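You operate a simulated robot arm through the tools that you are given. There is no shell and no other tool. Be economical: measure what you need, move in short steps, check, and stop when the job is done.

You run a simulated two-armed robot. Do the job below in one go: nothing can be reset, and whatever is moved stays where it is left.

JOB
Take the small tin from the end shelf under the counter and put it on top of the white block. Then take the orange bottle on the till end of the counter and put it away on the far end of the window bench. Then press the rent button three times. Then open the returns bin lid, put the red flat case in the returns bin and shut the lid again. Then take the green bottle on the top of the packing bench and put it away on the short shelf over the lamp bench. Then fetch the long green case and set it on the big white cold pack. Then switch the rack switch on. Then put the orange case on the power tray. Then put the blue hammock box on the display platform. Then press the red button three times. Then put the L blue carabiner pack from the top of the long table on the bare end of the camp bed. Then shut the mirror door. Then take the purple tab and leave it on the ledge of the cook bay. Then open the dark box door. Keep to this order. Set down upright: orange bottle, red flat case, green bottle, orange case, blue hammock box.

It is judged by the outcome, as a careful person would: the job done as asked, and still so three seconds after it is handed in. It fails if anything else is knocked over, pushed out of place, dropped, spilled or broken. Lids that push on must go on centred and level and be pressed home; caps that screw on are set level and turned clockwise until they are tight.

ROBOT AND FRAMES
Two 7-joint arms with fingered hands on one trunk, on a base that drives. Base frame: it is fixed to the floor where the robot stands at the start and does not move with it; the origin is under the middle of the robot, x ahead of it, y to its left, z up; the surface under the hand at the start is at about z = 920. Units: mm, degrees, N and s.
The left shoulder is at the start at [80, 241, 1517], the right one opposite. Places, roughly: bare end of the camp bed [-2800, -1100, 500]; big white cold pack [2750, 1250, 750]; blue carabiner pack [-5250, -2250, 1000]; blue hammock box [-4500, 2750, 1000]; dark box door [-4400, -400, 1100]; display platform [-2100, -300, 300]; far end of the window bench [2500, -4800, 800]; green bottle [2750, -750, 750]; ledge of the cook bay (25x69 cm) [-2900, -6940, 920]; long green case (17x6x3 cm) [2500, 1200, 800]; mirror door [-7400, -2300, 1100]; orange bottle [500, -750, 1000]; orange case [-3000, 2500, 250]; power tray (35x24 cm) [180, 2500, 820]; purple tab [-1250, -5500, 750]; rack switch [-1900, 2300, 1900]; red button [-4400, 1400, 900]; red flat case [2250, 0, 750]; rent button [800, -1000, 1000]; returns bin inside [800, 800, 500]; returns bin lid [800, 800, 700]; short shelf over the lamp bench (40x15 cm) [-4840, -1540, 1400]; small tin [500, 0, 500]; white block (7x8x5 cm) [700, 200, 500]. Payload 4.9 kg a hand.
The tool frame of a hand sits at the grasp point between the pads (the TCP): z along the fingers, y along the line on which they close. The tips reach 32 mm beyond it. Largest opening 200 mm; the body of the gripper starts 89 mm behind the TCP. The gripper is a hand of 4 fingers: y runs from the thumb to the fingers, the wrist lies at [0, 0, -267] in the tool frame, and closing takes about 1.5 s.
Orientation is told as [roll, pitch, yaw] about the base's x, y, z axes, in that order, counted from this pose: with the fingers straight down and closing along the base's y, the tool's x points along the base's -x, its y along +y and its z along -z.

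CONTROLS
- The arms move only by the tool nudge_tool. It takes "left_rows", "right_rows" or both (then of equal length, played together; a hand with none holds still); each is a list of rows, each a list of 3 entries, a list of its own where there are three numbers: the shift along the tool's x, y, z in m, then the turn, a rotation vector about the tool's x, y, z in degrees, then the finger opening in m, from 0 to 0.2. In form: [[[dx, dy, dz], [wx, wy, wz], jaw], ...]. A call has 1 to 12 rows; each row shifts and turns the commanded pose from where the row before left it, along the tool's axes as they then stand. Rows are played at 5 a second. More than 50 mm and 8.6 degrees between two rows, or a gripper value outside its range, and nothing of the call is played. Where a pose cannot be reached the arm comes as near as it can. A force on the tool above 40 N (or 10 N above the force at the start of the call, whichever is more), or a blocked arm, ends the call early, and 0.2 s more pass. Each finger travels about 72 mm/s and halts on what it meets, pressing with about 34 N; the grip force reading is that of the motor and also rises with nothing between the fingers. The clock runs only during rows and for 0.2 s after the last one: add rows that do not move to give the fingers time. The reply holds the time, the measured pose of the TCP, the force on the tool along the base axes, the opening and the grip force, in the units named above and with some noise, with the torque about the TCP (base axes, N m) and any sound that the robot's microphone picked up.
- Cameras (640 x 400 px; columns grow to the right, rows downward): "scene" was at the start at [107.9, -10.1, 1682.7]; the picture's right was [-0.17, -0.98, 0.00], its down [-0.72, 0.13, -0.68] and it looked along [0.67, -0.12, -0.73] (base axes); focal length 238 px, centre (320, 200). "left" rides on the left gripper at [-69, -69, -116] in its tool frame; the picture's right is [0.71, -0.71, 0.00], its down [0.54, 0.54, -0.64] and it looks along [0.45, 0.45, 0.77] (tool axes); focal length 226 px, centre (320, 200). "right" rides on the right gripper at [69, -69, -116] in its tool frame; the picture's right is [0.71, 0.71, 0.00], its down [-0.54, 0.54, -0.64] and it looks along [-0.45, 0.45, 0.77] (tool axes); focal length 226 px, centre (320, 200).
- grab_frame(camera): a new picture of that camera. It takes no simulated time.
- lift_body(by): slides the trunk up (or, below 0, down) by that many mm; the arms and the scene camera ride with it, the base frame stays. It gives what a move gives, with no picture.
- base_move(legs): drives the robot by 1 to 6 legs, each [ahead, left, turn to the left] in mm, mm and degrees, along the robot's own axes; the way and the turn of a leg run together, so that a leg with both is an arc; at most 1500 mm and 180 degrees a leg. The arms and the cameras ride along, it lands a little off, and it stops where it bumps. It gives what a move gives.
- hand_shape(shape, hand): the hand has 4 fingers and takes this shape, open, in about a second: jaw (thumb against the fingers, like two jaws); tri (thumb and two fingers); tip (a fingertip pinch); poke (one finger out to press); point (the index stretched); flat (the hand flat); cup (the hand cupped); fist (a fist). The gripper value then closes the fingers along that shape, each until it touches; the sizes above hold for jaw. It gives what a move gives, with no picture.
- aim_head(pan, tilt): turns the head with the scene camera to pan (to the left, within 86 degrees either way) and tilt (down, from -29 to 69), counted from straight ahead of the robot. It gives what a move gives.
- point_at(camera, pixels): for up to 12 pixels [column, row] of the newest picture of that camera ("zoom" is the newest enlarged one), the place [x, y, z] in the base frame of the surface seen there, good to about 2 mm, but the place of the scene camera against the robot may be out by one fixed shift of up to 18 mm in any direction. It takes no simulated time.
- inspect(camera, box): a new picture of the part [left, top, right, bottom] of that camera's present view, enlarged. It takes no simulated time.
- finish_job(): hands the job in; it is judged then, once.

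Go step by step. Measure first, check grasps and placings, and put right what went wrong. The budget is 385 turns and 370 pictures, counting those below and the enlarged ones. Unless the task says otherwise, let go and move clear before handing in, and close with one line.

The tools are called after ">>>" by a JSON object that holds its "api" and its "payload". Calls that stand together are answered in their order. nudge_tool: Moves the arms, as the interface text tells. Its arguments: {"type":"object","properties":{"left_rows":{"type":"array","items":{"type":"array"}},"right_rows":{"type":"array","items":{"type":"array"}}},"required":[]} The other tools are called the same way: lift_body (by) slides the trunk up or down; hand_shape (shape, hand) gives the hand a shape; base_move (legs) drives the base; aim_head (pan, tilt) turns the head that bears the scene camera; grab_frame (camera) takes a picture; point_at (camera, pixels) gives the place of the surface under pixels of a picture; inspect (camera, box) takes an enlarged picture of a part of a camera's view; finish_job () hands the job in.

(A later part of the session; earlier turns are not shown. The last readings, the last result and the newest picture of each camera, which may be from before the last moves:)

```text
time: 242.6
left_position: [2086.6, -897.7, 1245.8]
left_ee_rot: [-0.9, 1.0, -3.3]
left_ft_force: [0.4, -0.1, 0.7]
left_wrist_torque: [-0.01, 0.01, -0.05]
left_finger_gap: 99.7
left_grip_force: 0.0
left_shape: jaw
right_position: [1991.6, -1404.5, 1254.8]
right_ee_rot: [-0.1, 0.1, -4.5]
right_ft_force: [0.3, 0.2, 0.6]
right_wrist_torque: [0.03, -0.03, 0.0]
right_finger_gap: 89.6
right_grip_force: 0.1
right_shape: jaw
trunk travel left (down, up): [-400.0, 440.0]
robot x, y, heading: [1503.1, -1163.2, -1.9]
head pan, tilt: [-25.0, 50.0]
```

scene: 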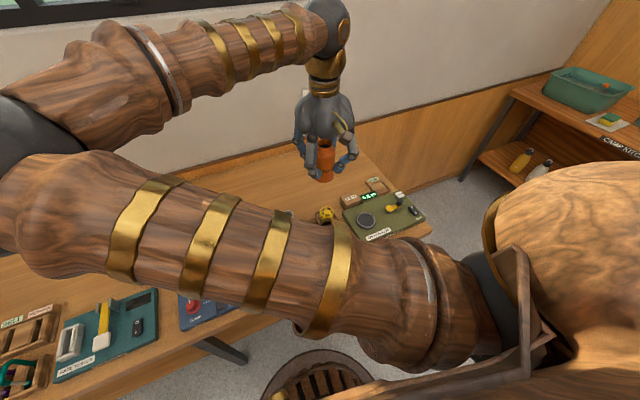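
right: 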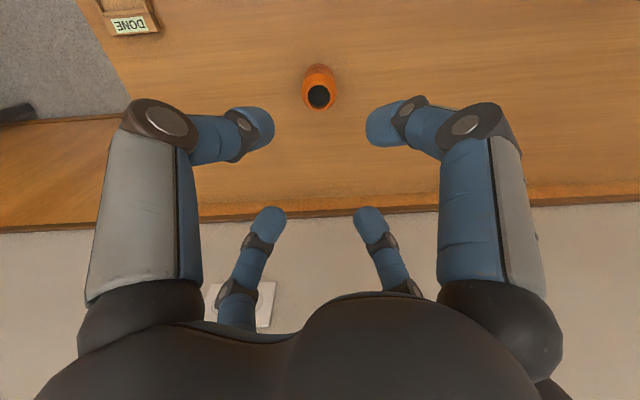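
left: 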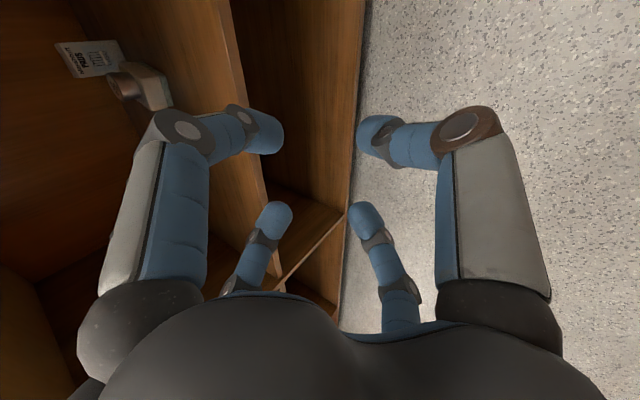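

>>> {"api": "base_move", "payload": {"legs": [[0, 0, -178]]}}

>>> {"api": "aim_head", "payload": {"pan": 0, "tilt": 45}}

>>> {"api": "grab_frame", "payload": {"camera": "scene"}}

>>> {"api": "grab_frame", "payload": {"camera": "right"}}

```text
time: 250.3
left_position: [923.8, -1453.1, 1246.0]
left_ee_rot: [-0.9, 1.0, 178.9]
left_ft_force: [1.2, 0.4, 0.1]
left_wrist_torque: [0.0, -0.02, 0.01]
left_finger_gap: 99.7
left_grip_force: 0.0
left_shape: jaw
right_position: [998.6, -942.8, 1257.0]
right_ee_rot: [-0.1, 0.0, 177.6]
right_ft_force: [-0.2, -1.1, 0.3]
right_wrist_torque: [0.01, 0.0, 0.01]
right_finger_gap: 90.0
right_grip_force: 0.0
right_shape: jaw
trunk travel left (down, up): [-400.0, 440.0]
robot x, y, heading: [1501.8, -1166.3, -179.9]
head pan, tilt: [-25.0, 50.0]
```

```text
time: 251.2
left_position: [922.7, -1452.4, 1245.1]
left_ee_rot: [-0.9, 1.1, 178.9]
left_ft_force: [0.2, -0.1, 0.3]
left_wrist_torque: [0.02, 0.03, 0.0]
left_finger_gap: 100.0
left_grip_force: 0.1
left_shape: jaw
right_position: [1000.9, -943.7, 1256.3]
right_ee_rot: [-0.2, 0.1, 177.6]
right_ft_force: [0.5, -0.8, -0.6]
right_wrist_torque: [0.01, 0.0, 0.0]
right_finger_gap: 89.7
right_grip_force: 0.1
right_shape: jaw
trunk travel left (down, up): [-400.0, 440.0]
robot x, y, heading: [1499.0, -1166.1, -179.8]
head pan, tilt: [0.0, 45.0]
```

```text
291 pictures are left
```

scene: 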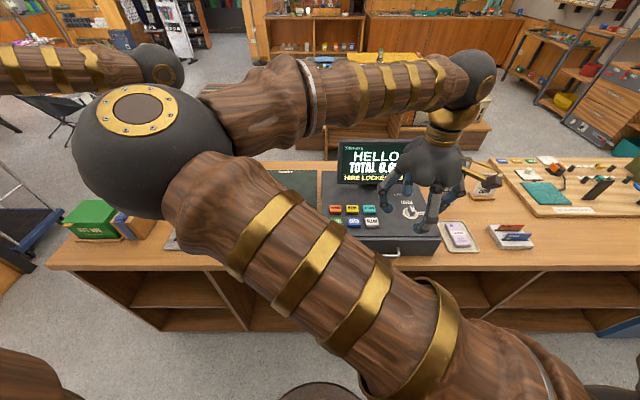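

```text
290 pictures are left
```

right: 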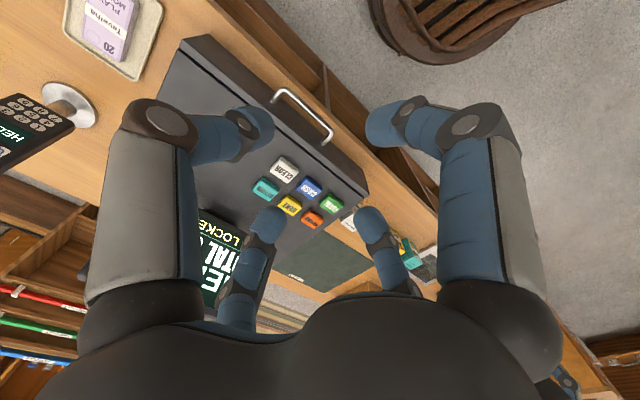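

Keypad keys are visible in the right view around (300,195). Enlarge to read labels.

>>> {"api": "inspect", "payload": {"camera": "right", "box": [230, 145, 360, 226]}}

>>> {"api": "inspect", "payload": {"camera": "scene", "box": [310, 190, 400, 246]}}

```text
4.92 times, centred on (295, 186) of right
```

zoom: 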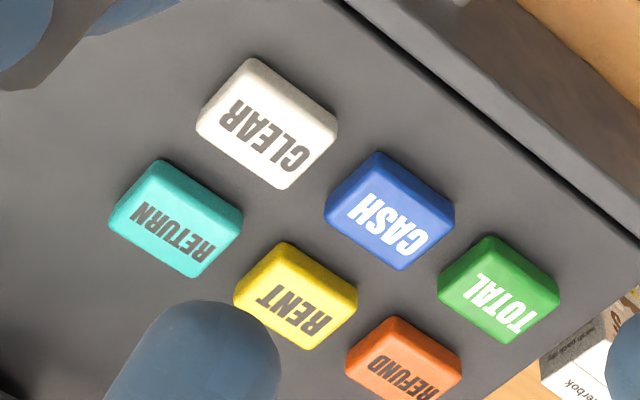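

```text
7.11 times, centred on (355, 218) of scene
```

zoom: 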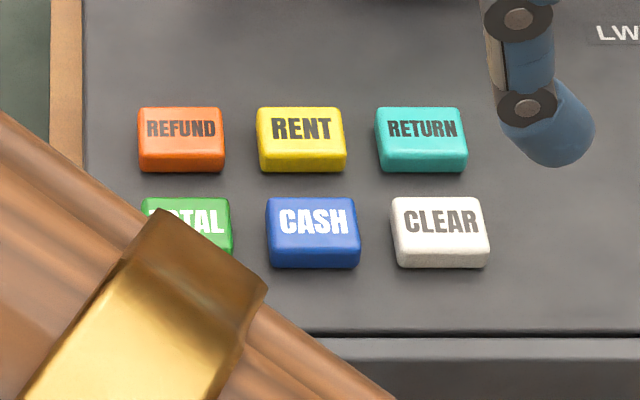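

Yellow RENT key found. Measure it and neighbours via the right camera.

>>> {"api": "point_at", "payload": {"camera": "right", "pixels": [[290, 205], [297, 201], [285, 200], [291, 195], [285, 170], [309, 187], [331, 204], [265, 189], [312, 219], [250, 190]]}}

>>> {"api": "hand_shape", "payload": {"shape": "poke", "hand": "right"}}

>>> {"api": "grab_frame", "payload": {"camera": "right"}}

>>> {"api": "grab_frame", "payload": {"camera": "scene"}}

```text
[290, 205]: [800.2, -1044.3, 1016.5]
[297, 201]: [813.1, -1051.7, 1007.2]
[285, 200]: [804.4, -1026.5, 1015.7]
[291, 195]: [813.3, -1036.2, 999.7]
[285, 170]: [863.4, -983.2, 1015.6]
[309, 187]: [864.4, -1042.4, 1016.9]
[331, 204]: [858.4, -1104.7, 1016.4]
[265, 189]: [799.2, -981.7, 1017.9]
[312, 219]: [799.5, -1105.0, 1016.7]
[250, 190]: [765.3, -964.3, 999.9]
```

```text
time: 252.1
left_position: [921.9, -1453.7, 1246.2]
left_ee_rot: [-0.9, 0.9, 178.9]
left_ft_force: [0.3, 0.0, -0.4]
left_wrist_torque: [-0.03, -0.01, 0.02]
left_finger_gap: 99.8
left_grip_force: 0.0
left_shape: jaw
right_position: [999.8, -942.9, 1256.0]
right_ee_rot: [-0.1, 0.1, 177.7]
right_ft_force: [0.2, 0.5, -0.1]
right_wrist_torque: [0.02, -0.03, -0.01]
right_finger_gap: 0.0
right_grip_force: 0.0
right_shape: poke
trunk travel left (down, up): [-400.0, 440.0]
robot x, y, heading: [1501.3, -1167.6, -179.7]
head pan, tilt: [0.0, 45.0]
```

```text
287 pictures are left
```

right: 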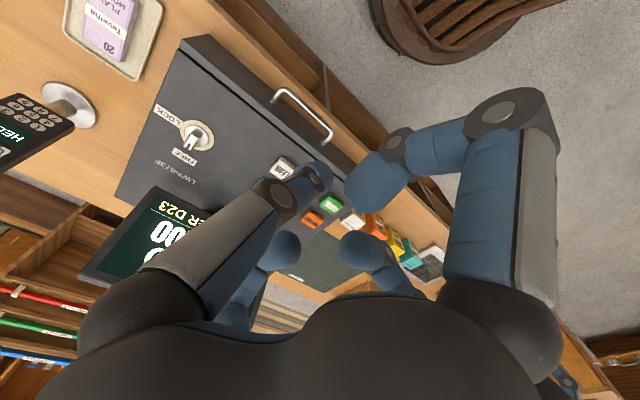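

```text
286 pictures are left
```

scene: 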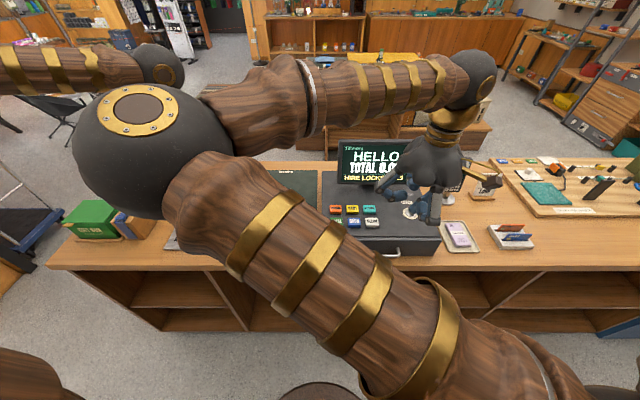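

I need to know where each fingertip sits in the poke shape. Measure fingertip surfaces in the right view.

>>> {"api": "point_at", "payload": {"camera": "right", "pixels": [[375, 190], [360, 200], [318, 172], [285, 245], [360, 250], [510, 110], [345, 190], [400, 150]]}}

>>> {"api": "inspect", "payload": {"camera": "scene", "box": [370, 110, 510, 230]}}

```text
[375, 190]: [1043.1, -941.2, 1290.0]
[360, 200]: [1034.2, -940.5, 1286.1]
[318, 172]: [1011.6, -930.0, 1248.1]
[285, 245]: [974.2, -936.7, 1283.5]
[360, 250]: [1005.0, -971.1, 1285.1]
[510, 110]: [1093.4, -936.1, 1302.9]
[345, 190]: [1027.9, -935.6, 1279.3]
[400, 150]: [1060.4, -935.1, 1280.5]
```

```text
3.33 times, centred on (440, 170) of scene
```

zoom: 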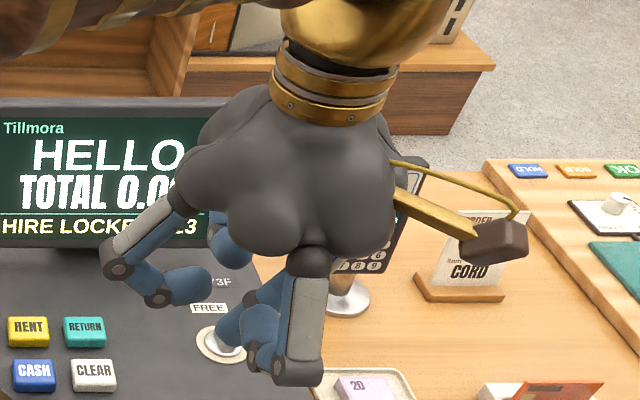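

>>> {"api": "inspect", "payload": {"camera": "right", "box": [240, 130, 400, 230]}}

>>> {"api": "point_at", "payload": {"camera": "zoom", "pixels": [[340, 170], [320, 150], [335, 185], [300, 190], [280, 180], [325, 210], [150, 260], [230, 230]]}}

```text
4.00 times, centred on (320, 180) of right
```

zoom: 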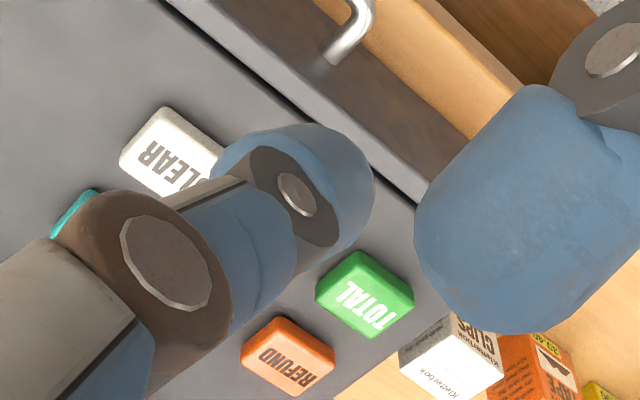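

```text
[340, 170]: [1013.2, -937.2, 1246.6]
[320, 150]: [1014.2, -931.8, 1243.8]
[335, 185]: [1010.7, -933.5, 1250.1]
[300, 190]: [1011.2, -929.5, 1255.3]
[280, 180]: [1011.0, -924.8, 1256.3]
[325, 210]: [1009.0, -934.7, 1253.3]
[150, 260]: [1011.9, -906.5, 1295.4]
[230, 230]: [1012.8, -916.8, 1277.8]
```

The poking fingertip sits about at the TCP, slightly below. RENT centre ≈(800,-1043,1017). Check the monitor's position versus the hand.

>>> {"api": "point_at", "payload": {"camera": "scene", "pixels": [[342, 145], [342, 182], [390, 182], [365, 145], [395, 150], [365, 185]]}}

>>> {"api": "point_at", "payload": {"camera": "right", "pixels": [[150, 200], [90, 270], [180, 200], [190, 235]]}}

```text
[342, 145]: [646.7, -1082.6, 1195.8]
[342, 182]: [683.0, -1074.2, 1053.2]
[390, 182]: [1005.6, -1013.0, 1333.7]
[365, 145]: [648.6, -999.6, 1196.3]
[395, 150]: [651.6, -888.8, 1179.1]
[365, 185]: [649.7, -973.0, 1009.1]
```

```text
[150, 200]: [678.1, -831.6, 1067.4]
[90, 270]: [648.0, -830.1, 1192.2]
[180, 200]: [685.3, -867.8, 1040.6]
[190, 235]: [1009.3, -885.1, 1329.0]
```

Clearance to the monitor is about 20 mm with the hand square; I'll yaw it 45° for more room while moving above the RENT key.

>>> {"api": "nudge_tool", "payload": {"right_rows": [[[-0.0391, 0.0217, 0], [0, 0, 0], 0], [[-0.0391, 0.0217, 0], [0, 0, 0], 0], [[-0.0391, 0.0217, 0], [0, 0, 0], 0], [[-0.0391, 0.0217, 0], [0, 0, 0], 0], [[-0.0391, 0.0217, 0], [0, 0, 0], 0], [[0, 0, 0], [0, 0, 7.5], 0], [[0, 0, 0], [0, 0, 7.5], 0], [[0, 0, 0], [0, 0, 7.5], 0], [[0, 0, 0], [0, 0, 7.5], 0], [[0, 0, 0], [0, 0, 7.5], 0], [[0, 0, 0], [0, 0, 7.5], 0], [[0, 0, 0], [0, 0, 0], 0]]}}

>>> {"api": "grab_frame", "payload": {"camera": "right"}}

```text
time: 254.7
left_position: [922.5, -1452.4, 1246.9]
left_ee_rot: [-0.9, 1.1, 178.8]
left_ft_force: [0.0, -1.0, 0.2]
left_wrist_torque: [0.02, 0.0, -0.01]
left_finger_gap: 99.9
left_grip_force: 0.1
left_shape: jaw
right_position: [799.9, -1043.5, 1256.8]
right_ee_rot: [-0.2, 0.0, 132.6]
right_ft_force: [0.0, 0.2, 0.4]
right_wrist_torque: [0.03, 0.04, 0.01]
right_finger_gap: 0.4
right_grip_force: 0.0
right_shape: poke
trunk travel left (down, up): [-400.0, 440.0]
robot x, y, heading: [1498.7, -1165.8, -180.0]
head pan, tilt: [0.0, 45.0]
```

```text
283 pictures are left
```

right: 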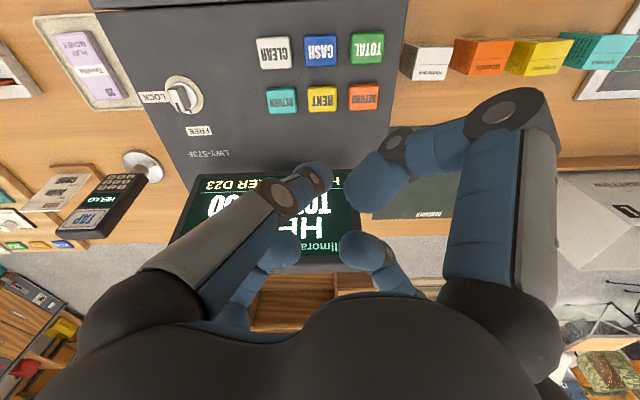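

Finger and RENT key line up (columns ~318/322). Descend to about z 1080 and check.

>>> {"api": "nudge_tool", "payload": {"right_rows": [[[0, 0, 0.044], [0, 0, 0], 0], [[0, 0, 0.044], [0, 0, 0], 0], [[0, 0, 0.044], [0, 0, 0], 0], [[0, 0, 0.04], [0, 0, 0], 0], [[0, 0, 0], [0, 0, 0], 0]]}}

>>> {"api": "inspect", "payload": {"camera": "right", "box": [240, 90, 400, 210]}}

```text
time: 255.9
left_position: [923.4, -1453.0, 1246.0]
left_ee_rot: [-0.9, 1.1, 178.9]
left_ft_force: [0.6, 0.2, 0.1]
left_wrist_torque: [-0.02, 0.0, 0.02]
left_finger_gap: 99.8
left_grip_force: 0.0
left_shape: jaw
right_position: [799.7, -1045.2, 1083.4]
right_ee_rot: [-0.2, -0.1, 132.6]
right_ft_force: [-0.1, -0.1, 0.0]
right_wrist_torque: [0.0, 0.05, -0.01]
right_finger_gap: 0.0
right_grip_force: 0.1
right_shape: poke
trunk travel left (down, up): [-400.0, 440.0]
robot x, y, heading: [1499.3, -1165.8, -179.9]
head pan, tilt: [0.0, 45.0]
```

```text
3.33 times, centred on (320, 150) of right
```

zoom: 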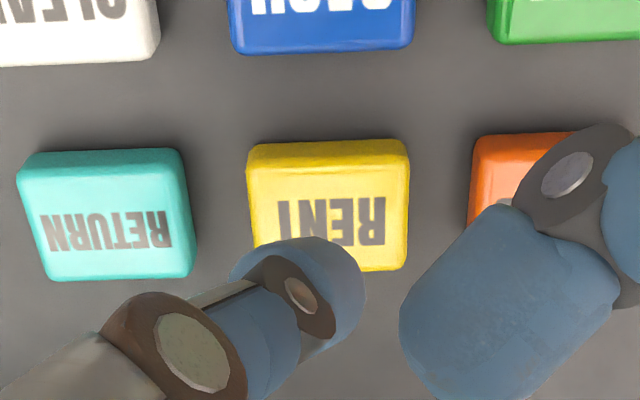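

Continue down gently.

>>> {"api": "nudge_tool", "payload": {"right_rows": [[[0, 0, 0.02], [0, 0, 0], 0], [[0, 0, 0.01], [0, 0, 0], 0], [[0, 0, 0.004], [0, 0, 0], 0], [[0, 0, 0.003], [0, 0, 0], 0], [[0, 0, 0], [0, 0, 0], 0]]}}

>>> {"api": "inspect", "payload": {"camera": "right", "box": [240, 90, 400, 210]}}

```text
time: 257.1
left_position: [922.2, -1452.7, 1245.7]
left_ee_rot: [-0.9, 1.0, 178.9]
left_ft_force: [1.0, 0.3, 0.8]
left_wrist_torque: [-0.01, 0.02, 0.0]
left_finger_gap: 99.8
left_grip_force: 0.0
left_shape: jaw
right_position: [801.1, -1044.2, 1048.1]
right_ee_rot: [-0.1, 0.0, 132.6]
right_ft_force: [0.0, 0.3, 0.7]
right_wrist_torque: [0.01, 0.04, -0.04]
right_finger_gap: 0.0
right_grip_force: 0.0
right_shape: poke
trunk travel left (down, up): [-400.0, 440.0]
robot x, y, heading: [1501.0, -1168.6, -180.0]
head pan, tilt: [0.0, 45.0]
```

```text
3.33 times, centred on (320, 150) of right
```

zoom: 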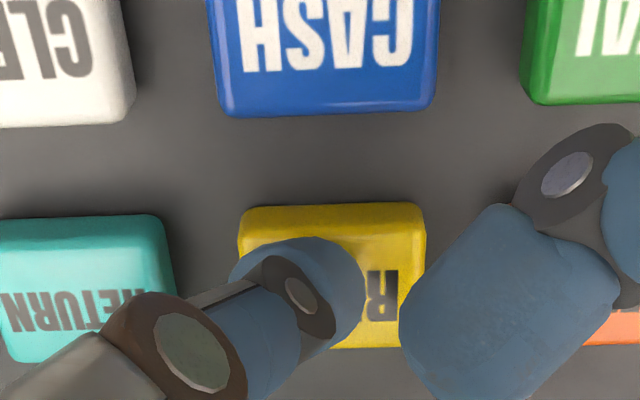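

>>> {"api": "nudge_tool", "payload": {"right_rows": [[[0, 0, 0.004], [0, 0, 0], 0], [[0, 0, 0.004], [0, 0, 0], 0], [[0, 0, 0.004], [0, 0, 0], 0], [[0, 0, 0], [0, 0, 0], 0]]}}

>>> {"api": "inspect", "payload": {"camera": "right", "box": [240, 90, 400, 210]}}

```text
time: 257.9
left_position: [927.3, -1452.6, 1247.0]
left_ee_rot: [-0.9, 1.1, 178.9]
left_ft_force: [-1.0, 0.3, 1.1]
left_wrist_torque: [0.0, -0.01, -0.02]
left_finger_gap: 99.9
left_grip_force: 0.1
left_shape: jaw
right_position: [802.4, -1042.3, 1041.8]
right_ee_rot: [0.0, -0.3, 132.5]
right_ft_force: [9.7, -0.6, 33.0]
right_wrist_torque: [0.07, -0.3, 0.02]
right_finger_gap: 0.4
right_grip_force: 0.2
right_shape: poke
trunk travel left (down, up): [-400.0, 440.0]
robot x, y, heading: [1500.8, -1163.8, -179.9]
head pan, tilt: [0.0, 45.0]
heard: click
stopped in row 3 (right hand): the force on the tool passed its limit at 45 N (the readings are from after the stop); the commanded pose is now the measured one
```

```text
3.33 times, centred on (320, 150) of right
```

zoom: 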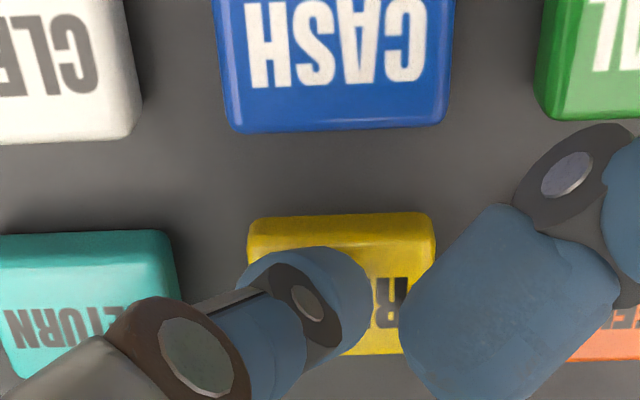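

One click heard. Lift 15 mm to release, then press a second time.

>>> {"api": "nudge_tool", "payload": {"right_rows": [[[0, 0, -0.015], [0, 0, 0], 0], [[0, 0, 0], [0, 0, 0], 0], [[0, 0, 0], [0, 0, 0], 0]]}}

>>> {"api": "nudge_tool", "payload": {"right_rows": [[[0, 0, 0.01], [0, 0, 0], 0], [[0, 0, 0.003], [0, 0, 0], 0], [[0, 0, 0.002], [0, 0, 0], 0], [[0, 0, 0], [0, 0, 0], 0]]}}

```text
time: 258.7
left_position: [922.2, -1452.8, 1247.2]
left_ee_rot: [-0.9, 1.1, 178.8]
left_ft_force: [0.8, -0.1, -0.1]
left_wrist_torque: [0.0, 0.01, -0.03]
left_finger_gap: 100.3
left_grip_force: 0.1
left_shape: jaw
right_position: [798.5, -1041.6, 1055.0]
right_ee_rot: [-0.2, -0.3, 132.5]
right_ft_force: [0.4, 0.0, -0.7]
right_wrist_torque: [0.02, 0.06, -0.01]
right_finger_gap: 0.0
right_grip_force: 0.1
right_shape: poke
trunk travel left (down, up): [-400.0, 440.0]
robot x, y, heading: [1501.2, -1167.1, -180.0]
head pan, tilt: [0.0, 45.0]
```

```text
time: 259.7
left_position: [924.8, -1450.7, 1248.5]
left_ee_rot: [-0.8, 1.0, 178.9]
left_ft_force: [0.1, -0.4, -0.6]
left_wrist_torque: [0.02, 0.0, -0.01]
left_finger_gap: 100.0
left_grip_force: 0.0
left_shape: jaw
right_position: [800.3, -1037.9, 1042.3]
right_ee_rot: [0.1, -0.5, 132.3]
right_ft_force: [0.1, 11.1, 34.9]
right_wrist_torque: [0.23, 0.0, -0.04]
right_finger_gap: 0.2
right_grip_force: 0.0
right_shape: poke
trunk travel left (down, up): [-400.0, 440.0]
robot x, y, heading: [1500.2, -1164.5, -180.0]
head pan, tilt: [0.0, 45.0]
heard: click
```

Second click. Release and press the third time.

>>> {"api": "nudge_tool", "payload": {"right_rows": [[[0, 0, -0.015], [0, 0, 0], 0], [[0, 0, 0], [0, 0, 0], 0], [[0, 0, 0], [0, 0, 0], 0]]}}

>>> {"api": "grab_frame", "payload": {"camera": "scene"}}

>>> {"api": "nudge_tool", "payload": {"right_rows": [[[0, 0, 0.01], [0, 0, 0], 0], [[0, 0, 0.003], [0, 0, 0], 0], [[0, 0, 0.002], [0, 0, 0], 0], [[0, 0, 0], [0, 0, 0], 0]]}}

```text
time: 260.5
left_position: [922.2, -1451.8, 1246.3]
left_ee_rot: [-0.9, 1.2, 178.9]
left_ft_force: [0.1, 0.6, 0.2]
left_wrist_torque: [0.0, 0.02, -0.02]
left_finger_gap: 99.9
left_grip_force: 0.0
left_shape: jaw
right_position: [800.8, -1040.6, 1053.5]
right_ee_rot: [-0.2, 0.0, 132.5]
right_ft_force: [0.1, 0.8, -1.6]
right_wrist_torque: [0.0, -0.01, 0.0]
right_finger_gap: 0.3
right_grip_force: 0.1
right_shape: poke
trunk travel left (down, up): [-400.0, 440.0]
robot x, y, heading: [1496.6, -1163.5, -179.9]
head pan, tilt: [0.0, 45.0]
```

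```text
279 pictures are left
```

scene: 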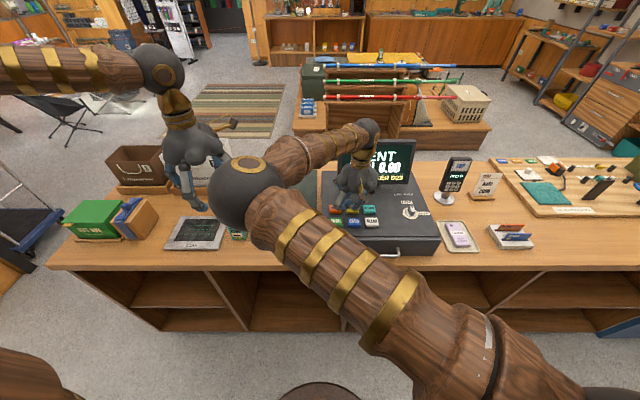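

```text
time: 261.5
left_position: [926.6, -1452.0, 1247.2]
left_ee_rot: [-0.9, 0.9, 178.8]
left_ft_force: [-0.1, 0.1, -0.1]
left_wrist_torque: [0.0, -0.01, -0.02]
left_finger_gap: 99.9
left_grip_force: 0.0
left_shape: jaw
right_position: [802.5, -1038.1, 1041.5]
right_ee_rot: [-0.1, -0.4, 132.4]
right_ft_force: [4.3, 7.9, 37.5]
right_wrist_torque: [0.09, -0.08, -0.01]
right_finger_gap: 0.0
right_grip_force: 0.0
right_shape: poke
trunk travel left (down, up): [-400.0, 440.0]
robot x, y, heading: [1501.8, -1164.6, -179.8]
head pan, tilt: [0.0, 45.0]
heard: click
```

Third click. Withdraw straight up, rotate back, and retract.

>>> {"api": "nudge_tool", "payload": {"right_rows": [[[0, 0, -0.045], [0, 0, 0], 0], [[0, 0, -0.045], [0, 0, 0], 0], [[0, 0, -0.045], [0, 0, 0], 0], [[0, 0, -0.045], [0, 0, 0], 0], [[0, 0, -0.045], [0, 0, 0], 0], [[0, 0, 0], [0, 0, -7.5], 0], [[0, 0, 0], [0, 0, -7.5], 0], [[0, 0, 0], [0, 0, -7.5], 0], [[0, 0, 0], [0, 0, -7.5], 0], [[0, 0, 0], [0, 0, -7.5], 0], [[0.03, -0.03, 0], [0, 0, -7.5], 0], [[0.045, -0.02, 0], [0, 0, 0], 0]]}}

>>> {"api": "nudge_tool", "payload": {"right_rows": [[[0.045, -0.015, 0], [0, 0, 0], 0], [[0.045, -0.015, 0], [0, 0, 0], 0], [[0.045, -0.015, 0], [0, 0, 0], 0]]}}

>>> {"api": "hand_shape", "payload": {"shape": "jaw", "hand": "right"}}

>>> {"api": "grab_frame", "payload": {"camera": "scene"}}

```text
time: 264.1
left_position: [925.0, -1452.5, 1247.1]
left_ee_rot: [-0.9, 1.0, 178.8]
left_ft_force: [0.6, -1.2, 0.2]
left_wrist_torque: [0.02, 0.03, 0.01]
left_finger_gap: 100.1
left_grip_force: 0.0
left_shape: jaw
right_position: [882.3, -1000.9, 1265.6]
right_ee_rot: [-0.2, -0.1, 177.6]
right_ft_force: [0.7, -0.2, 0.5]
right_wrist_torque: [0.0, 0.03, -0.03]
right_finger_gap: 0.0
right_grip_force: 0.1
right_shape: poke
trunk travel left (down, up): [-400.0, 440.0]
robot x, y, heading: [1498.5, -1160.5, -180.1]
head pan, tilt: [0.0, 45.0]
```

```text
time: 264.9
left_position: [923.0, -1451.7, 1246.1]
left_ee_rot: [-0.9, 1.2, 178.9]
left_ft_force: [1.2, -0.1, 0.2]
left_wrist_torque: [0.03, -0.02, 0.03]
left_finger_gap: 99.8
left_grip_force: 0.1
left_shape: jaw
right_position: [1017.8, -955.6, 1261.1]
right_ee_rot: [-0.5, 0.2, 176.7]
right_ft_force: [0.0, 0.1, 0.2]
right_wrist_torque: [-0.02, 0.04, -0.03]
right_finger_gap: 0.0
right_grip_force: 0.1
right_shape: poke
trunk travel left (down, up): [-400.0, 440.0]
robot x, y, heading: [1499.0, -1163.6, -180.1]
head pan, tilt: [0.0, 45.0]
```

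```text
time: 265.8
left_position: [923.0, -1453.5, 1245.5]
left_ee_rot: [-0.9, 1.0, 178.9]
left_ft_force: [0.9, 0.6, 0.1]
left_wrist_torque: [-0.01, -0.01, -0.04]
left_finger_gap: 99.8
left_grip_force: 0.1
left_shape: jaw
right_position: [1016.1, -955.6, 1261.1]
right_ee_rot: [-0.7, 0.1, 176.8]
right_ft_force: [0.2, -0.7, -0.3]
right_wrist_torque: [0.0, 0.02, -0.03]
right_finger_gap: 199.8
right_grip_force: 0.2
right_shape: jaw
trunk travel left (down, up): [-400.0, 440.0]
robot x, y, heading: [1499.0, -1167.3, -179.7]
head pan, tilt: [0.0, 45.0]
```

```text
278 pictures are left
```

scene: 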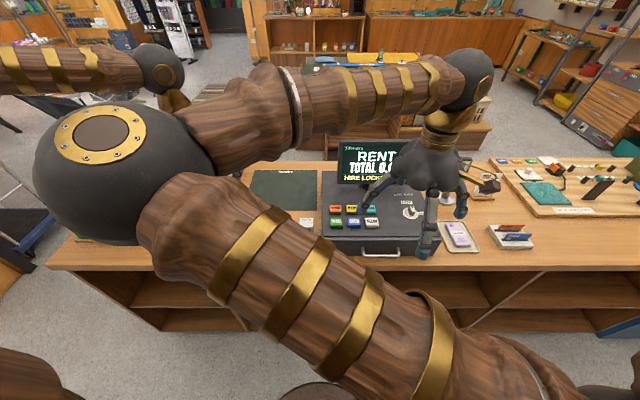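

RENT registered on the screen. Next, the returns bin: drive along the corridor to face it.

>>> {"api": "base_move", "payload": {"legs": [[-60, -1000, 0], [0, -850, 0]]}}

>>> {"api": "aim_head", "payload": {"pan": -10, "tilt": 55}}

>>> {"api": "grab_frame", "payload": {"camera": "scene"}}

>>> {"api": "grab_frame", "payload": {"camera": "left"}}

```text
time: 275.1
left_position: [1002.3, 409.7, 1244.9]
left_ee_rot: [-0.9, 1.1, 178.0]
left_ft_force: [-0.1, -0.9, 0.2]
left_wrist_torque: [-0.03, -0.01, 0.0]
left_finger_gap: 99.6
left_grip_force: 0.1
left_shape: jaw
right_position: [1104.0, 903.5, 1261.7]
right_ee_rot: [-0.9, 0.2, 176.2]
right_ft_force: [0.2, -0.7, 0.3]
right_wrist_torque: [0.03, 0.03, 0.01]
right_finger_gap: 199.8
right_grip_force: 0.1
right_shape: jaw
trunk travel left (down, up): [-400.0, 440.0]
robot x, y, heading: [1580.6, 692.8, 179.2]
head pan, tilt: [0.0, 45.0]
```

```text
time: 275.8
left_position: [1002.2, 410.1, 1247.0]
left_ee_rot: [-1.0, 1.1, 177.9]
left_ft_force: [0.9, 0.3, 0.0]
left_wrist_torque: [-0.02, 0.02, 0.03]
left_finger_gap: 100.1
left_grip_force: 0.0
left_shape: jaw
right_position: [1103.7, 904.3, 1261.1]
right_ee_rot: [-1.0, 0.2, 176.2]
right_ft_force: [-0.3, -0.3, 0.0]
right_wrist_torque: [-0.02, 0.0, 0.02]
right_finger_gap: 199.9
right_grip_force: 0.1
right_shape: jaw
trunk travel left (down, up): [-400.0, 440.0]
robot x, y, heading: [1585.1, 689.3, 179.5]
head pan, tilt: [-10.0, 55.0]
```

```text
277 pictures are left
```

scene: 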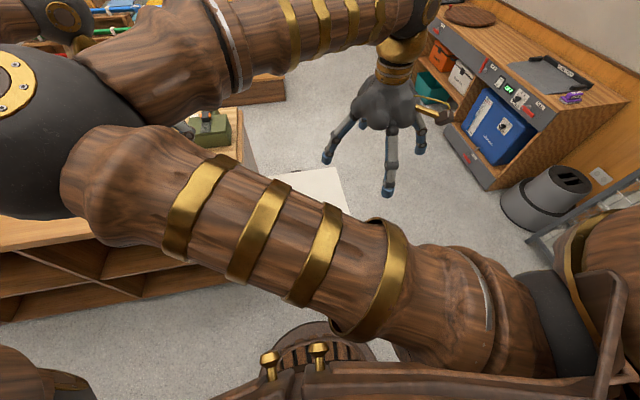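

```text
276 pictures are left
```

left: 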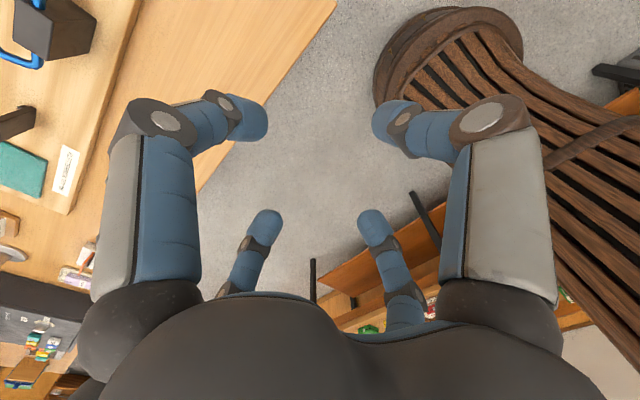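

The right arm hides the bin; I'll shift so the left hand faces it.

>>> {"api": "base_move", "payload": {"legs": [[0, -400, 0.5]]}}

>>> {"api": "aim_head", "payload": {"pan": 25, "tilt": 50}}

>>> {"api": "grab_frame", "payload": {"camera": "scene"}}

>>> {"api": "grab_frame", "payload": {"camera": "right"}}

```text
time: 278.3
left_position: [1007.3, 801.3, 1244.1]
left_ee_rot: [-0.9, 1.0, 178.4]
left_ft_force: [-0.1, 0.2, -0.1]
left_wrist_torque: [-0.02, 0.0, 0.01]
left_finger_gap: 99.7
left_grip_force: 0.1
left_shape: jaw
right_position: [1106.8, 1295.1, 1261.7]
right_ee_rot: [-1.0, 0.1, 176.6]
right_ft_force: [0.5, -0.1, -0.1]
right_wrist_torque: [0.0, -0.01, 0.0]
right_finger_gap: 199.9
right_grip_force: 0.2
right_shape: jaw
trunk travel left (down, up): [-400.0, 440.0]
robot x, y, heading: [1589.0, 1083.2, 179.3]
head pan, tilt: [-10.0, 55.0]
```

```text
time: 279.3
left_position: [1008.7, 801.6, 1245.4]
left_ee_rot: [-0.9, 1.1, 178.4]
left_ft_force: [-0.1, 0.2, -0.5]
left_wrist_torque: [0.04, 0.01, -0.02]
left_finger_gap: 99.8
left_grip_force: 0.0
left_shape: jaw
right_position: [1106.8, 1297.3, 1260.7]
right_ee_rot: [-1.0, 0.2, 176.5]
right_ft_force: [0.5, 0.4, 0.2]
right_wrist_torque: [0.01, -0.02, 0.0]
right_finger_gap: 200.0
right_grip_force: 0.1
right_shape: jaw
trunk travel left (down, up): [-400.0, 440.0]
robot x, y, heading: [1594.9, 1082.4, 179.4]
head pan, tilt: [25.0, 50.0]
```

```text
275 pictures are left
```

scene: 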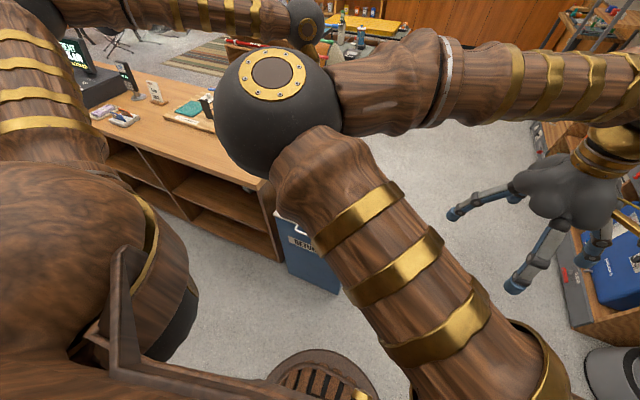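

```text
274 pictures are left
```

right: 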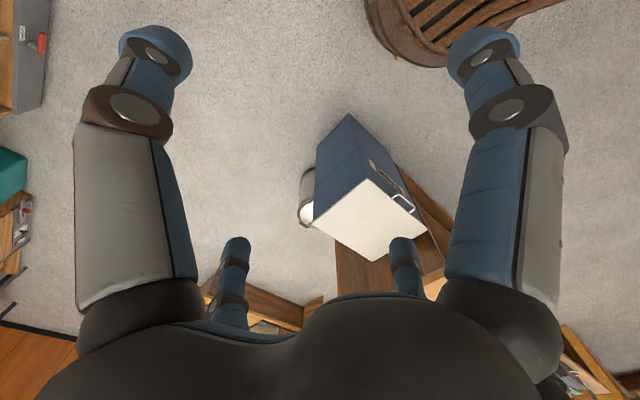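

The right camera sees the lid with the handle at (400,205). Enlarge and measure.

>>> {"api": "inspect", "payload": {"camera": "right", "box": [290, 100, 450, 280]}}

>>> {"api": "point_at", "payload": {"camera": "right", "pixels": [[369, 177], [425, 232], [318, 222], [372, 258], [393, 197], [412, 208], [400, 205], [397, 190], [350, 115], [308, 190], [380, 215], [340, 212]]}}

```text
2.22 times, centred on (370, 190) of right
```

zoom: 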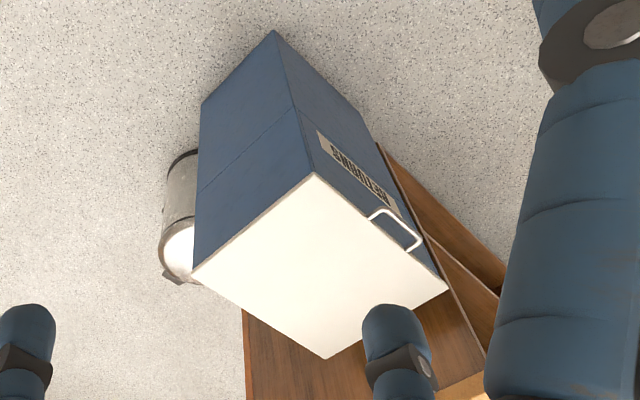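

```text
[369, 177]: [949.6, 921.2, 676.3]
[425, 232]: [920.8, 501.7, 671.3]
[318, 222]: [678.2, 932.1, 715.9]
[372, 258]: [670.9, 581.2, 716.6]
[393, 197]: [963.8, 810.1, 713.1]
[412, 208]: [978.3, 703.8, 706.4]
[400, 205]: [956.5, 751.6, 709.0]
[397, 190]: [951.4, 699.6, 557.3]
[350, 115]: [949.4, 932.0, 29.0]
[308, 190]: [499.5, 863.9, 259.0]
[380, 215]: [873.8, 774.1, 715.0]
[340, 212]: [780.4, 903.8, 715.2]
```

The lid spans x 650–950, y 583–935, top z 716; the handle is a wire bail with its bar near x≈985, y 703–812, z≈708. I'll hook it from below with closed fingers pointing at the bin. Lower the trunk and turn the left hand horizontal.

>>> {"api": "lift_body", "payload": {"by": -300}}

>>> {"api": "nudge_tool", "payload": {"left_rows": [[[0.02, 0, 0], [0, -7.5, 0], 0.0], [[0.02, 0, 0], [0, -7.5, 0], 0.0], [[0.02, 0, 0], [0, -7.5, 0], 0.0], [[0.02, 0, 0], [0, -7.5, 0], 0.0], [[0.02, 0, 0], [0, -7.5, 0], 0.0], [[0, 0, 0], [0, -7.5, 0], 0.0], [[0, 0, 0], [0, -7.5, 0], 0.0], [[0, 0, 0], [0, -7.5, 0], 0.0], [[0, 0, 0], [0, -7.5, 0], 0.0], [[0, 0, 0], [0, -7.5, 0], 0.0], [[0, 0, 0], [0, -7.5, 0], 0.0], [[0, 0, 0], [0, -6.5, 0], 0.0]]}}

>>> {"api": "grab_frame", "payload": {"camera": "left"}}

>>> {"api": "grab_frame", "payload": {"camera": "right"}}

```text
time: 282.3
left_position: [1007.5, 801.9, 946.4]
left_ee_rot: [-0.9, 1.2, 178.4]
left_ft_force: [0.2, -0.3, 0.4]
left_wrist_torque: [-0.01, 0.03, -0.03]
left_finger_gap: 99.9
left_grip_force: 0.1
left_shape: jaw
right_position: [1107.5, 1297.1, 960.1]
right_ee_rot: [-0.9, 0.1, 176.7]
right_ft_force: [-0.2, -0.9, 0.5]
right_wrist_torque: [0.0, 0.04, 0.02]
right_finger_gap: 199.9
right_grip_force: 0.2
right_shape: jaw
trunk travel left (down, up): [-100.0, 740.0]
robot x, y, heading: [1590.3, 1089.9, 179.5]
head pan, tilt: [25.0, 50.0]
```

```text
time: 285.1
left_position: [933.5, 729.7, 1038.8]
left_ee_rot: [82.0, -60.2, 95.8]
left_ft_force: [-0.2, 1.0, 0.7]
left_wrist_torque: [0.01, 0.0, 0.04]
left_finger_gap: 0.1
left_grip_force: 34.7
left_shape: jaw
left hand out of reach, approached as far as the arm can: row 4, 5, 6, 7, 8, 9, 10, 11
right_position: [1105.7, 1297.9, 960.6]
right_ee_rot: [-1.0, 0.3, 176.7]
right_ft_force: [0.2, -0.5, 0.0]
right_wrist_torque: [-0.01, 0.03, -0.05]
right_finger_gap: 199.6
right_grip_force: 0.0
right_shape: jaw
trunk travel left (down, up): [-100.0, 740.0]
robot x, y, heading: [1585.1, 1089.7, 179.6]
head pan, tilt: [25.0, 50.0]
stopped in row 12 (left hand): the arm was blocked; the commanded pose is now the measured one
```

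```text
272 pictures are left
```

left: 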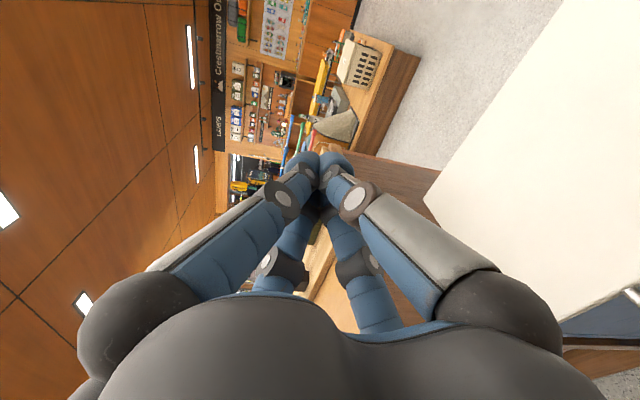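

```text
271 pictures are left
```

right: 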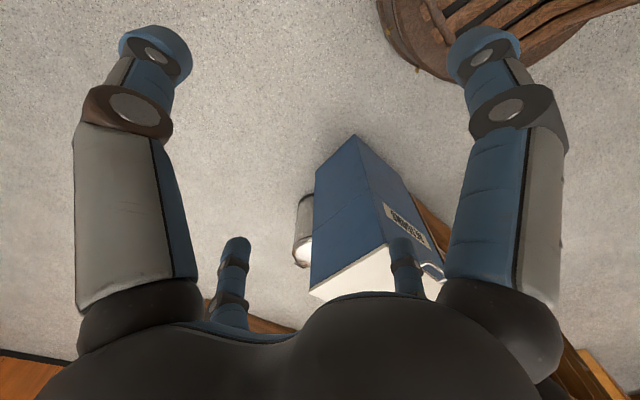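

The hand ended horizontal pointing at the bin (rolled ~30°) but too high. I'll back the base 125 mm and lower the hand to just below the handle level.

>>> {"api": "base_move", "payload": {"legs": [[-130, 0, 0]]}}

>>> {"api": "nudge_tool", "payload": {"left_rows": [[[0.0374, -0.0212, 0.003], [0, 0, 0], 0.0], [[0.0374, -0.0212, 0.003], [0, 0, 0], 0.0], [[0.0374, -0.0212, 0.003], [0, 0, 0], 0.0], [[0.0374, -0.0212, 0.003], [0, 0, 0], 0.0], [[0.0374, -0.0212, 0.003], [0, 0, 0], 0.0], [[0.0374, -0.0212, 0.003], [0, 0, 0], 0.0], [[0.0374, -0.0212, 0.003], [0, 0, 0], 0.0], [[0.0374, -0.0212, 0.003], [0, 0, 0], 0.0], [[-0.0133, -0.0235, 0], [0, 0, 0], 0.0], [[0, 0, 0], [0, 0, 0], 0.0]]}}

>>> {"api": "grab_frame", "payload": {"camera": "right"}}

>>> {"api": "grab_frame", "payload": {"camera": "left"}}

```text
time: 286.4
left_position: [1063.9, 726.9, 1038.8]
left_ee_rot: [82.2, -60.3, 95.7]
left_ft_force: [1.0, 0.1, 0.0]
left_wrist_torque: [0.0, -0.04, 0.02]
left_finger_gap: 0.0
left_grip_force: 33.8
left_shape: jaw
right_position: [1238.3, 1296.3, 961.5]
right_ee_rot: [-0.9, 0.3, 176.6]
right_ft_force: [0.3, -0.1, -0.3]
right_wrist_torque: [0.01, 0.05, 0.01]
right_finger_gap: 199.9
right_grip_force: 0.1
right_shape: jaw
trunk travel left (down, up): [-100.0, 740.0]
robot x, y, heading: [1717.8, 1085.2, 179.3]
head pan, tilt: [25.0, 50.0]
```

```text
time: 288.6
left_position: [964.2, 732.2, 750.0]
left_ee_rot: [82.0, -60.3, 95.8]
left_ft_force: [0.0, -0.2, -0.7]
left_wrist_torque: [-0.01, -0.01, 0.0]
left_finger_gap: 0.1
left_grip_force: 33.8
left_shape: jaw
left hand out of reach, approached as far as the arm can: row 3, 4, 5, 6, 7, 8, 9
right_position: [1237.9, 1294.3, 960.8]
right_ee_rot: [-1.0, 0.2, 176.6]
right_ft_force: [0.5, 0.3, -0.8]
right_wrist_torque: [0.02, 0.01, 0.02]
right_finger_gap: 199.6
right_grip_force: 0.0
right_shape: jaw
trunk travel left (down, up): [-100.0, 740.0]
robot x, y, heading: [1715.2, 1085.8, 179.7]
head pan, tilt: [25.0, 50.0]
```

```text
270 pictures are left
```

right: 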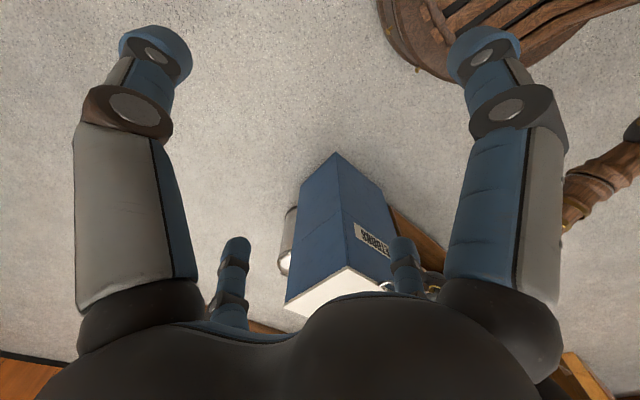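

```text
269 pictures are left
```

left: 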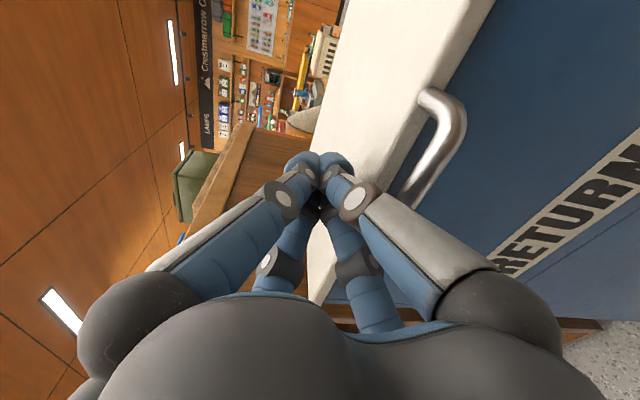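

The hand can't go low enough horizontally. Instead I'll pinch the handle bar from above with a vertical hand (tip shape). First measure the bar precisely from this close left view (bar around (440,145)).

>>> {"api": "inspect", "payload": {"camera": "left", "box": [380, 70, 500, 230]}}

>>> {"api": "point_at", "payload": {"camera": "left", "pixels": [[455, 105], [452, 125], [440, 150], [428, 172], [412, 195], [430, 95], [395, 190], [460, 115], [425, 155], [415, 120]]}}

```text
2.50 times, centred on (440, 150) of left
```

zoom: 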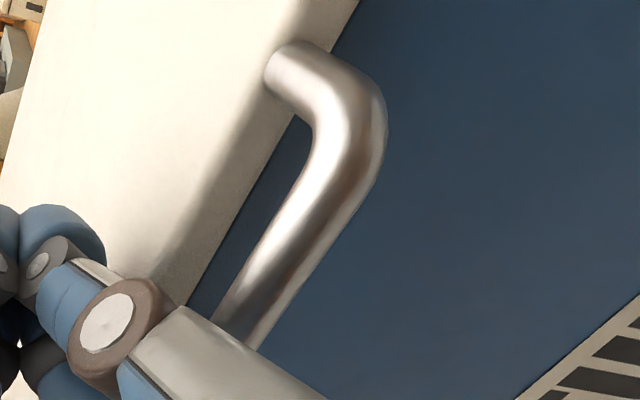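

```text
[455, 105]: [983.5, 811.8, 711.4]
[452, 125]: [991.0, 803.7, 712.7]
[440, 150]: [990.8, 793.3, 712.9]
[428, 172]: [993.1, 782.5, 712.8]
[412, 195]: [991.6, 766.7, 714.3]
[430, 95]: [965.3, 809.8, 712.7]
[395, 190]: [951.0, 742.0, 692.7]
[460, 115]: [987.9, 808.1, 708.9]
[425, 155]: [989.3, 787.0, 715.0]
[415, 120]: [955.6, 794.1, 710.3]
```

Bar axis at x≈989, z≈708, inner clearance ≈27 mm. Raise the hand, turn it vertical with the fingers closing along x.

>>> {"api": "nudge_tool", "payload": {"left_rows": [[[-0.0374, 0.0212, -0.003], [0, 0, 0], 0.02], [[-0.0374, 0.0212, -0.003], [0, 0, 0], 0.02], [[-0.0374, 0.0212, -0.003], [0, 0, 0], 0.02], [[-0.0374, 0.0212, -0.003], [0, 0, 0], 0.02], [[-0.0374, 0.0212, -0.003], [0, 0, 0], 0.02], [[-0.0374, 0.0212, -0.003], [0, 0, 0], 0.02], [[-0.0374, 0.0212, -0.003], [0, 0, 0], 0.02], [[0, 0, 0], [0, 0, 0], 0.02]]}}

>>> {"api": "nudge_tool", "payload": {"left_rows": [[[0, 0, 0], [3.71, 6.52, -0.15], 0.02], [[0, 0, 0], [3.71, 6.52, -0.15], 0.02], [[0, 0, 0], [3.71, 6.52, -0.15], 0.02], [[0, 0, 0], [3.71, 6.52, -0.15], 0.02], [[0, 0, 0], [3.71, 6.52, -0.15], 0.02], [[0, 0, 0], [3.71, 6.52, -0.15], 0.02], [[0, 0, 0], [3.71, 6.52, -0.15], 0.02], [[0, 0, 0], [3.71, 6.52, -0.15], 0.02], [[0, 0, 0], [3.71, 6.52, -0.15], 0.02], [[0, 0, 0], [3.71, 6.52, -0.15], 0.02], [[0, 0, 0], [3.71, 6.52, -0.15], 0.02], [[0, 0, 0], [3.71, 6.52, -0.15], 0.02]]}}

```text
time: 290.4
left_position: [963.5, 732.9, 1052.7]
left_ee_rot: [82.2, -60.3, 95.8]
left_ft_force: [0.2, 0.4, -0.2]
left_wrist_torque: [0.03, 0.03, 0.02]
left_finger_gap: 19.7
left_grip_force: 0.0
left_shape: jaw
right_position: [1237.9, 1296.4, 960.5]
right_ee_rot: [-0.9, 0.2, 176.6]
right_ft_force: [0.3, 0.0, 0.1]
right_wrist_torque: [0.05, -0.01, 0.02]
right_finger_gap: 199.9
right_grip_force: 0.1
right_shape: jaw
trunk travel left (down, up): [-100.0, 740.0]
robot x, y, heading: [1720.7, 1087.0, 179.4]
head pan, tilt: [25.0, 50.0]
```

```text
time: 293.0
left_position: [964.9, 732.9, 1051.6]
left_ee_rot: [-3.0, 2.8, 150.3]
left_ft_force: [-0.2, 1.2, 0.8]
left_wrist_torque: [-0.01, 0.01, 0.02]
left_finger_gap: 19.8
left_grip_force: 0.1
left_shape: jaw
right_position: [1236.4, 1297.1, 961.0]
right_ee_rot: [-0.8, 0.3, 176.5]
right_ft_force: [0.0, 0.5, 0.2]
right_wrist_torque: [-0.03, 0.0, 0.03]
right_finger_gap: 199.9
right_grip_force: 0.1
right_shape: jaw
trunk travel left (down, up): [-100.0, 740.0]
robot x, y, heading: [1718.9, 1084.5, 179.5]
head pan, tilt: [25.0, 50.0]
```

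Now yaw another 60° and trim the slight tilt; switch to tip shape and look.

>>> {"api": "nudge_tool", "payload": {"left_rows": [[[0, 0, 0], [-2.97, -2.8, 0], 0.03], [[0, 0, 0], [0, 0, 7.54], 0.03], [[0, 0, 0], [0, 0, 7.54], 0.03], [[0, 0, 0], [0, 0, 7.54], 0.03], [[0, 0, 0], [0, 0, 7.54], 0.03], [[0, 0, 0], [0, 0, 7.54], 0.03], [[0, 0, 0], [0, 0, 7.54], 0.03], [[0, 0, 0], [0, 0, 7.54], 0.03], [[0, 0, 0], [0, 0, 7.54], 0.03], [[0, 0, 0], [0, 0, 0], 0.03]]}}

>>> {"api": "hand_shape", "payload": {"shape": "tip", "hand": "left"}}

>>> {"api": "nudge_tool", "payload": {"left_rows": [[[0, 0, 0], [0, 0, 0], 0.036], [[0, 0, 0], [0, 0, 0], 0.036], [[0, 0, 0], [0, 0, 0], 0.036], [[0, 0, 0], [0, 0, 0], 0.036], [[0, 0, 0], [0, 0, 0], 0.036], [[0, 0, 0], [0, 0, 0], 0.036], [[0, 0, 0], [0, 0, 0], 0.036]]}}

>>> {"api": "grab_frame", "payload": {"camera": "left"}}

```text
time: 295.2
left_position: [965.7, 732.6, 1051.2]
left_ee_rot: [-0.1, 0.1, 90.1]
left_ft_force: [-0.6, 0.0, 0.2]
left_wrist_torque: [0.01, -0.01, -0.02]
left_finger_gap: 30.0
left_grip_force: 0.1
left_shape: jaw
right_position: [1237.8, 1295.6, 960.0]
right_ee_rot: [-1.0, 0.2, 176.6]
right_ft_force: [-0.3, 0.1, 0.0]
right_wrist_torque: [0.01, 0.0, 0.02]
right_finger_gap: 200.1
right_grip_force: 0.0
right_shape: jaw
trunk travel left (down, up): [-100.0, 740.0]
robot x, y, heading: [1718.2, 1089.7, 179.5]
head pan, tilt: [25.0, 50.0]
```

```text
time: 296.1
left_position: [963.9, 732.6, 1051.2]
left_ee_rot: [-0.2, -0.1, 90.2]
left_ft_force: [0.6, -0.1, -1.0]
left_wrist_torque: [0.0, 0.02, -0.02]
left_finger_gap: 199.8
left_grip_force: 0.0
left_shape: tip
right_position: [1237.1, 1295.2, 960.5]
right_ee_rot: [-1.0, 0.3, 176.7]
right_ft_force: [0.4, -0.4, -0.3]
right_wrist_torque: [0.02, 0.01, 0.0]
right_finger_gap: 200.1
right_grip_force: 0.1
right_shape: jaw
trunk travel left (down, up): [-100.0, 740.0]
robot x, y, heading: [1715.8, 1085.1, 179.6]
head pan, tilt: [25.0, 50.0]
```

```text
time: 297.7
left_position: [965.0, 732.5, 1051.8]
left_ee_rot: [-0.1, 0.0, 90.1]
left_ft_force: [1.1, -0.7, -0.1]
left_wrist_torque: [0.02, 0.0, 0.01]
left_finger_gap: 36.3
left_grip_force: 0.0
left_shape: tip
right_position: [1237.7, 1296.0, 961.0]
right_ee_rot: [-1.0, 0.2, 176.5]
right_ft_force: [0.3, -0.1, -0.4]
right_wrist_torque: [0.01, 0.01, 0.01]
right_finger_gap: 199.8
right_grip_force: 0.0
right_shape: jaw
trunk travel left (down, up): [-100.0, 740.0]
robot x, y, heading: [1717.3, 1083.2, 179.6]
head pan, tilt: [25.0, 50.0]
```

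```text
267 pictures are left
```

left: 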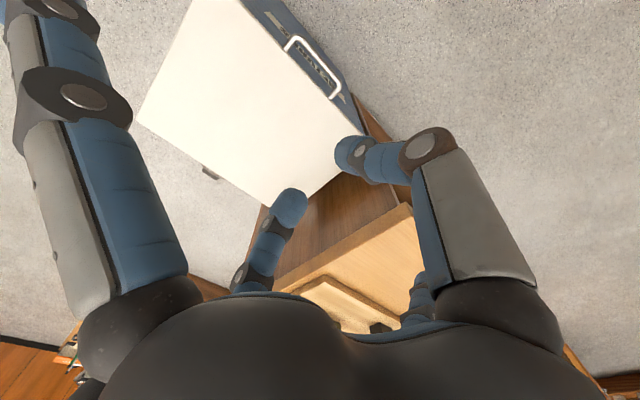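

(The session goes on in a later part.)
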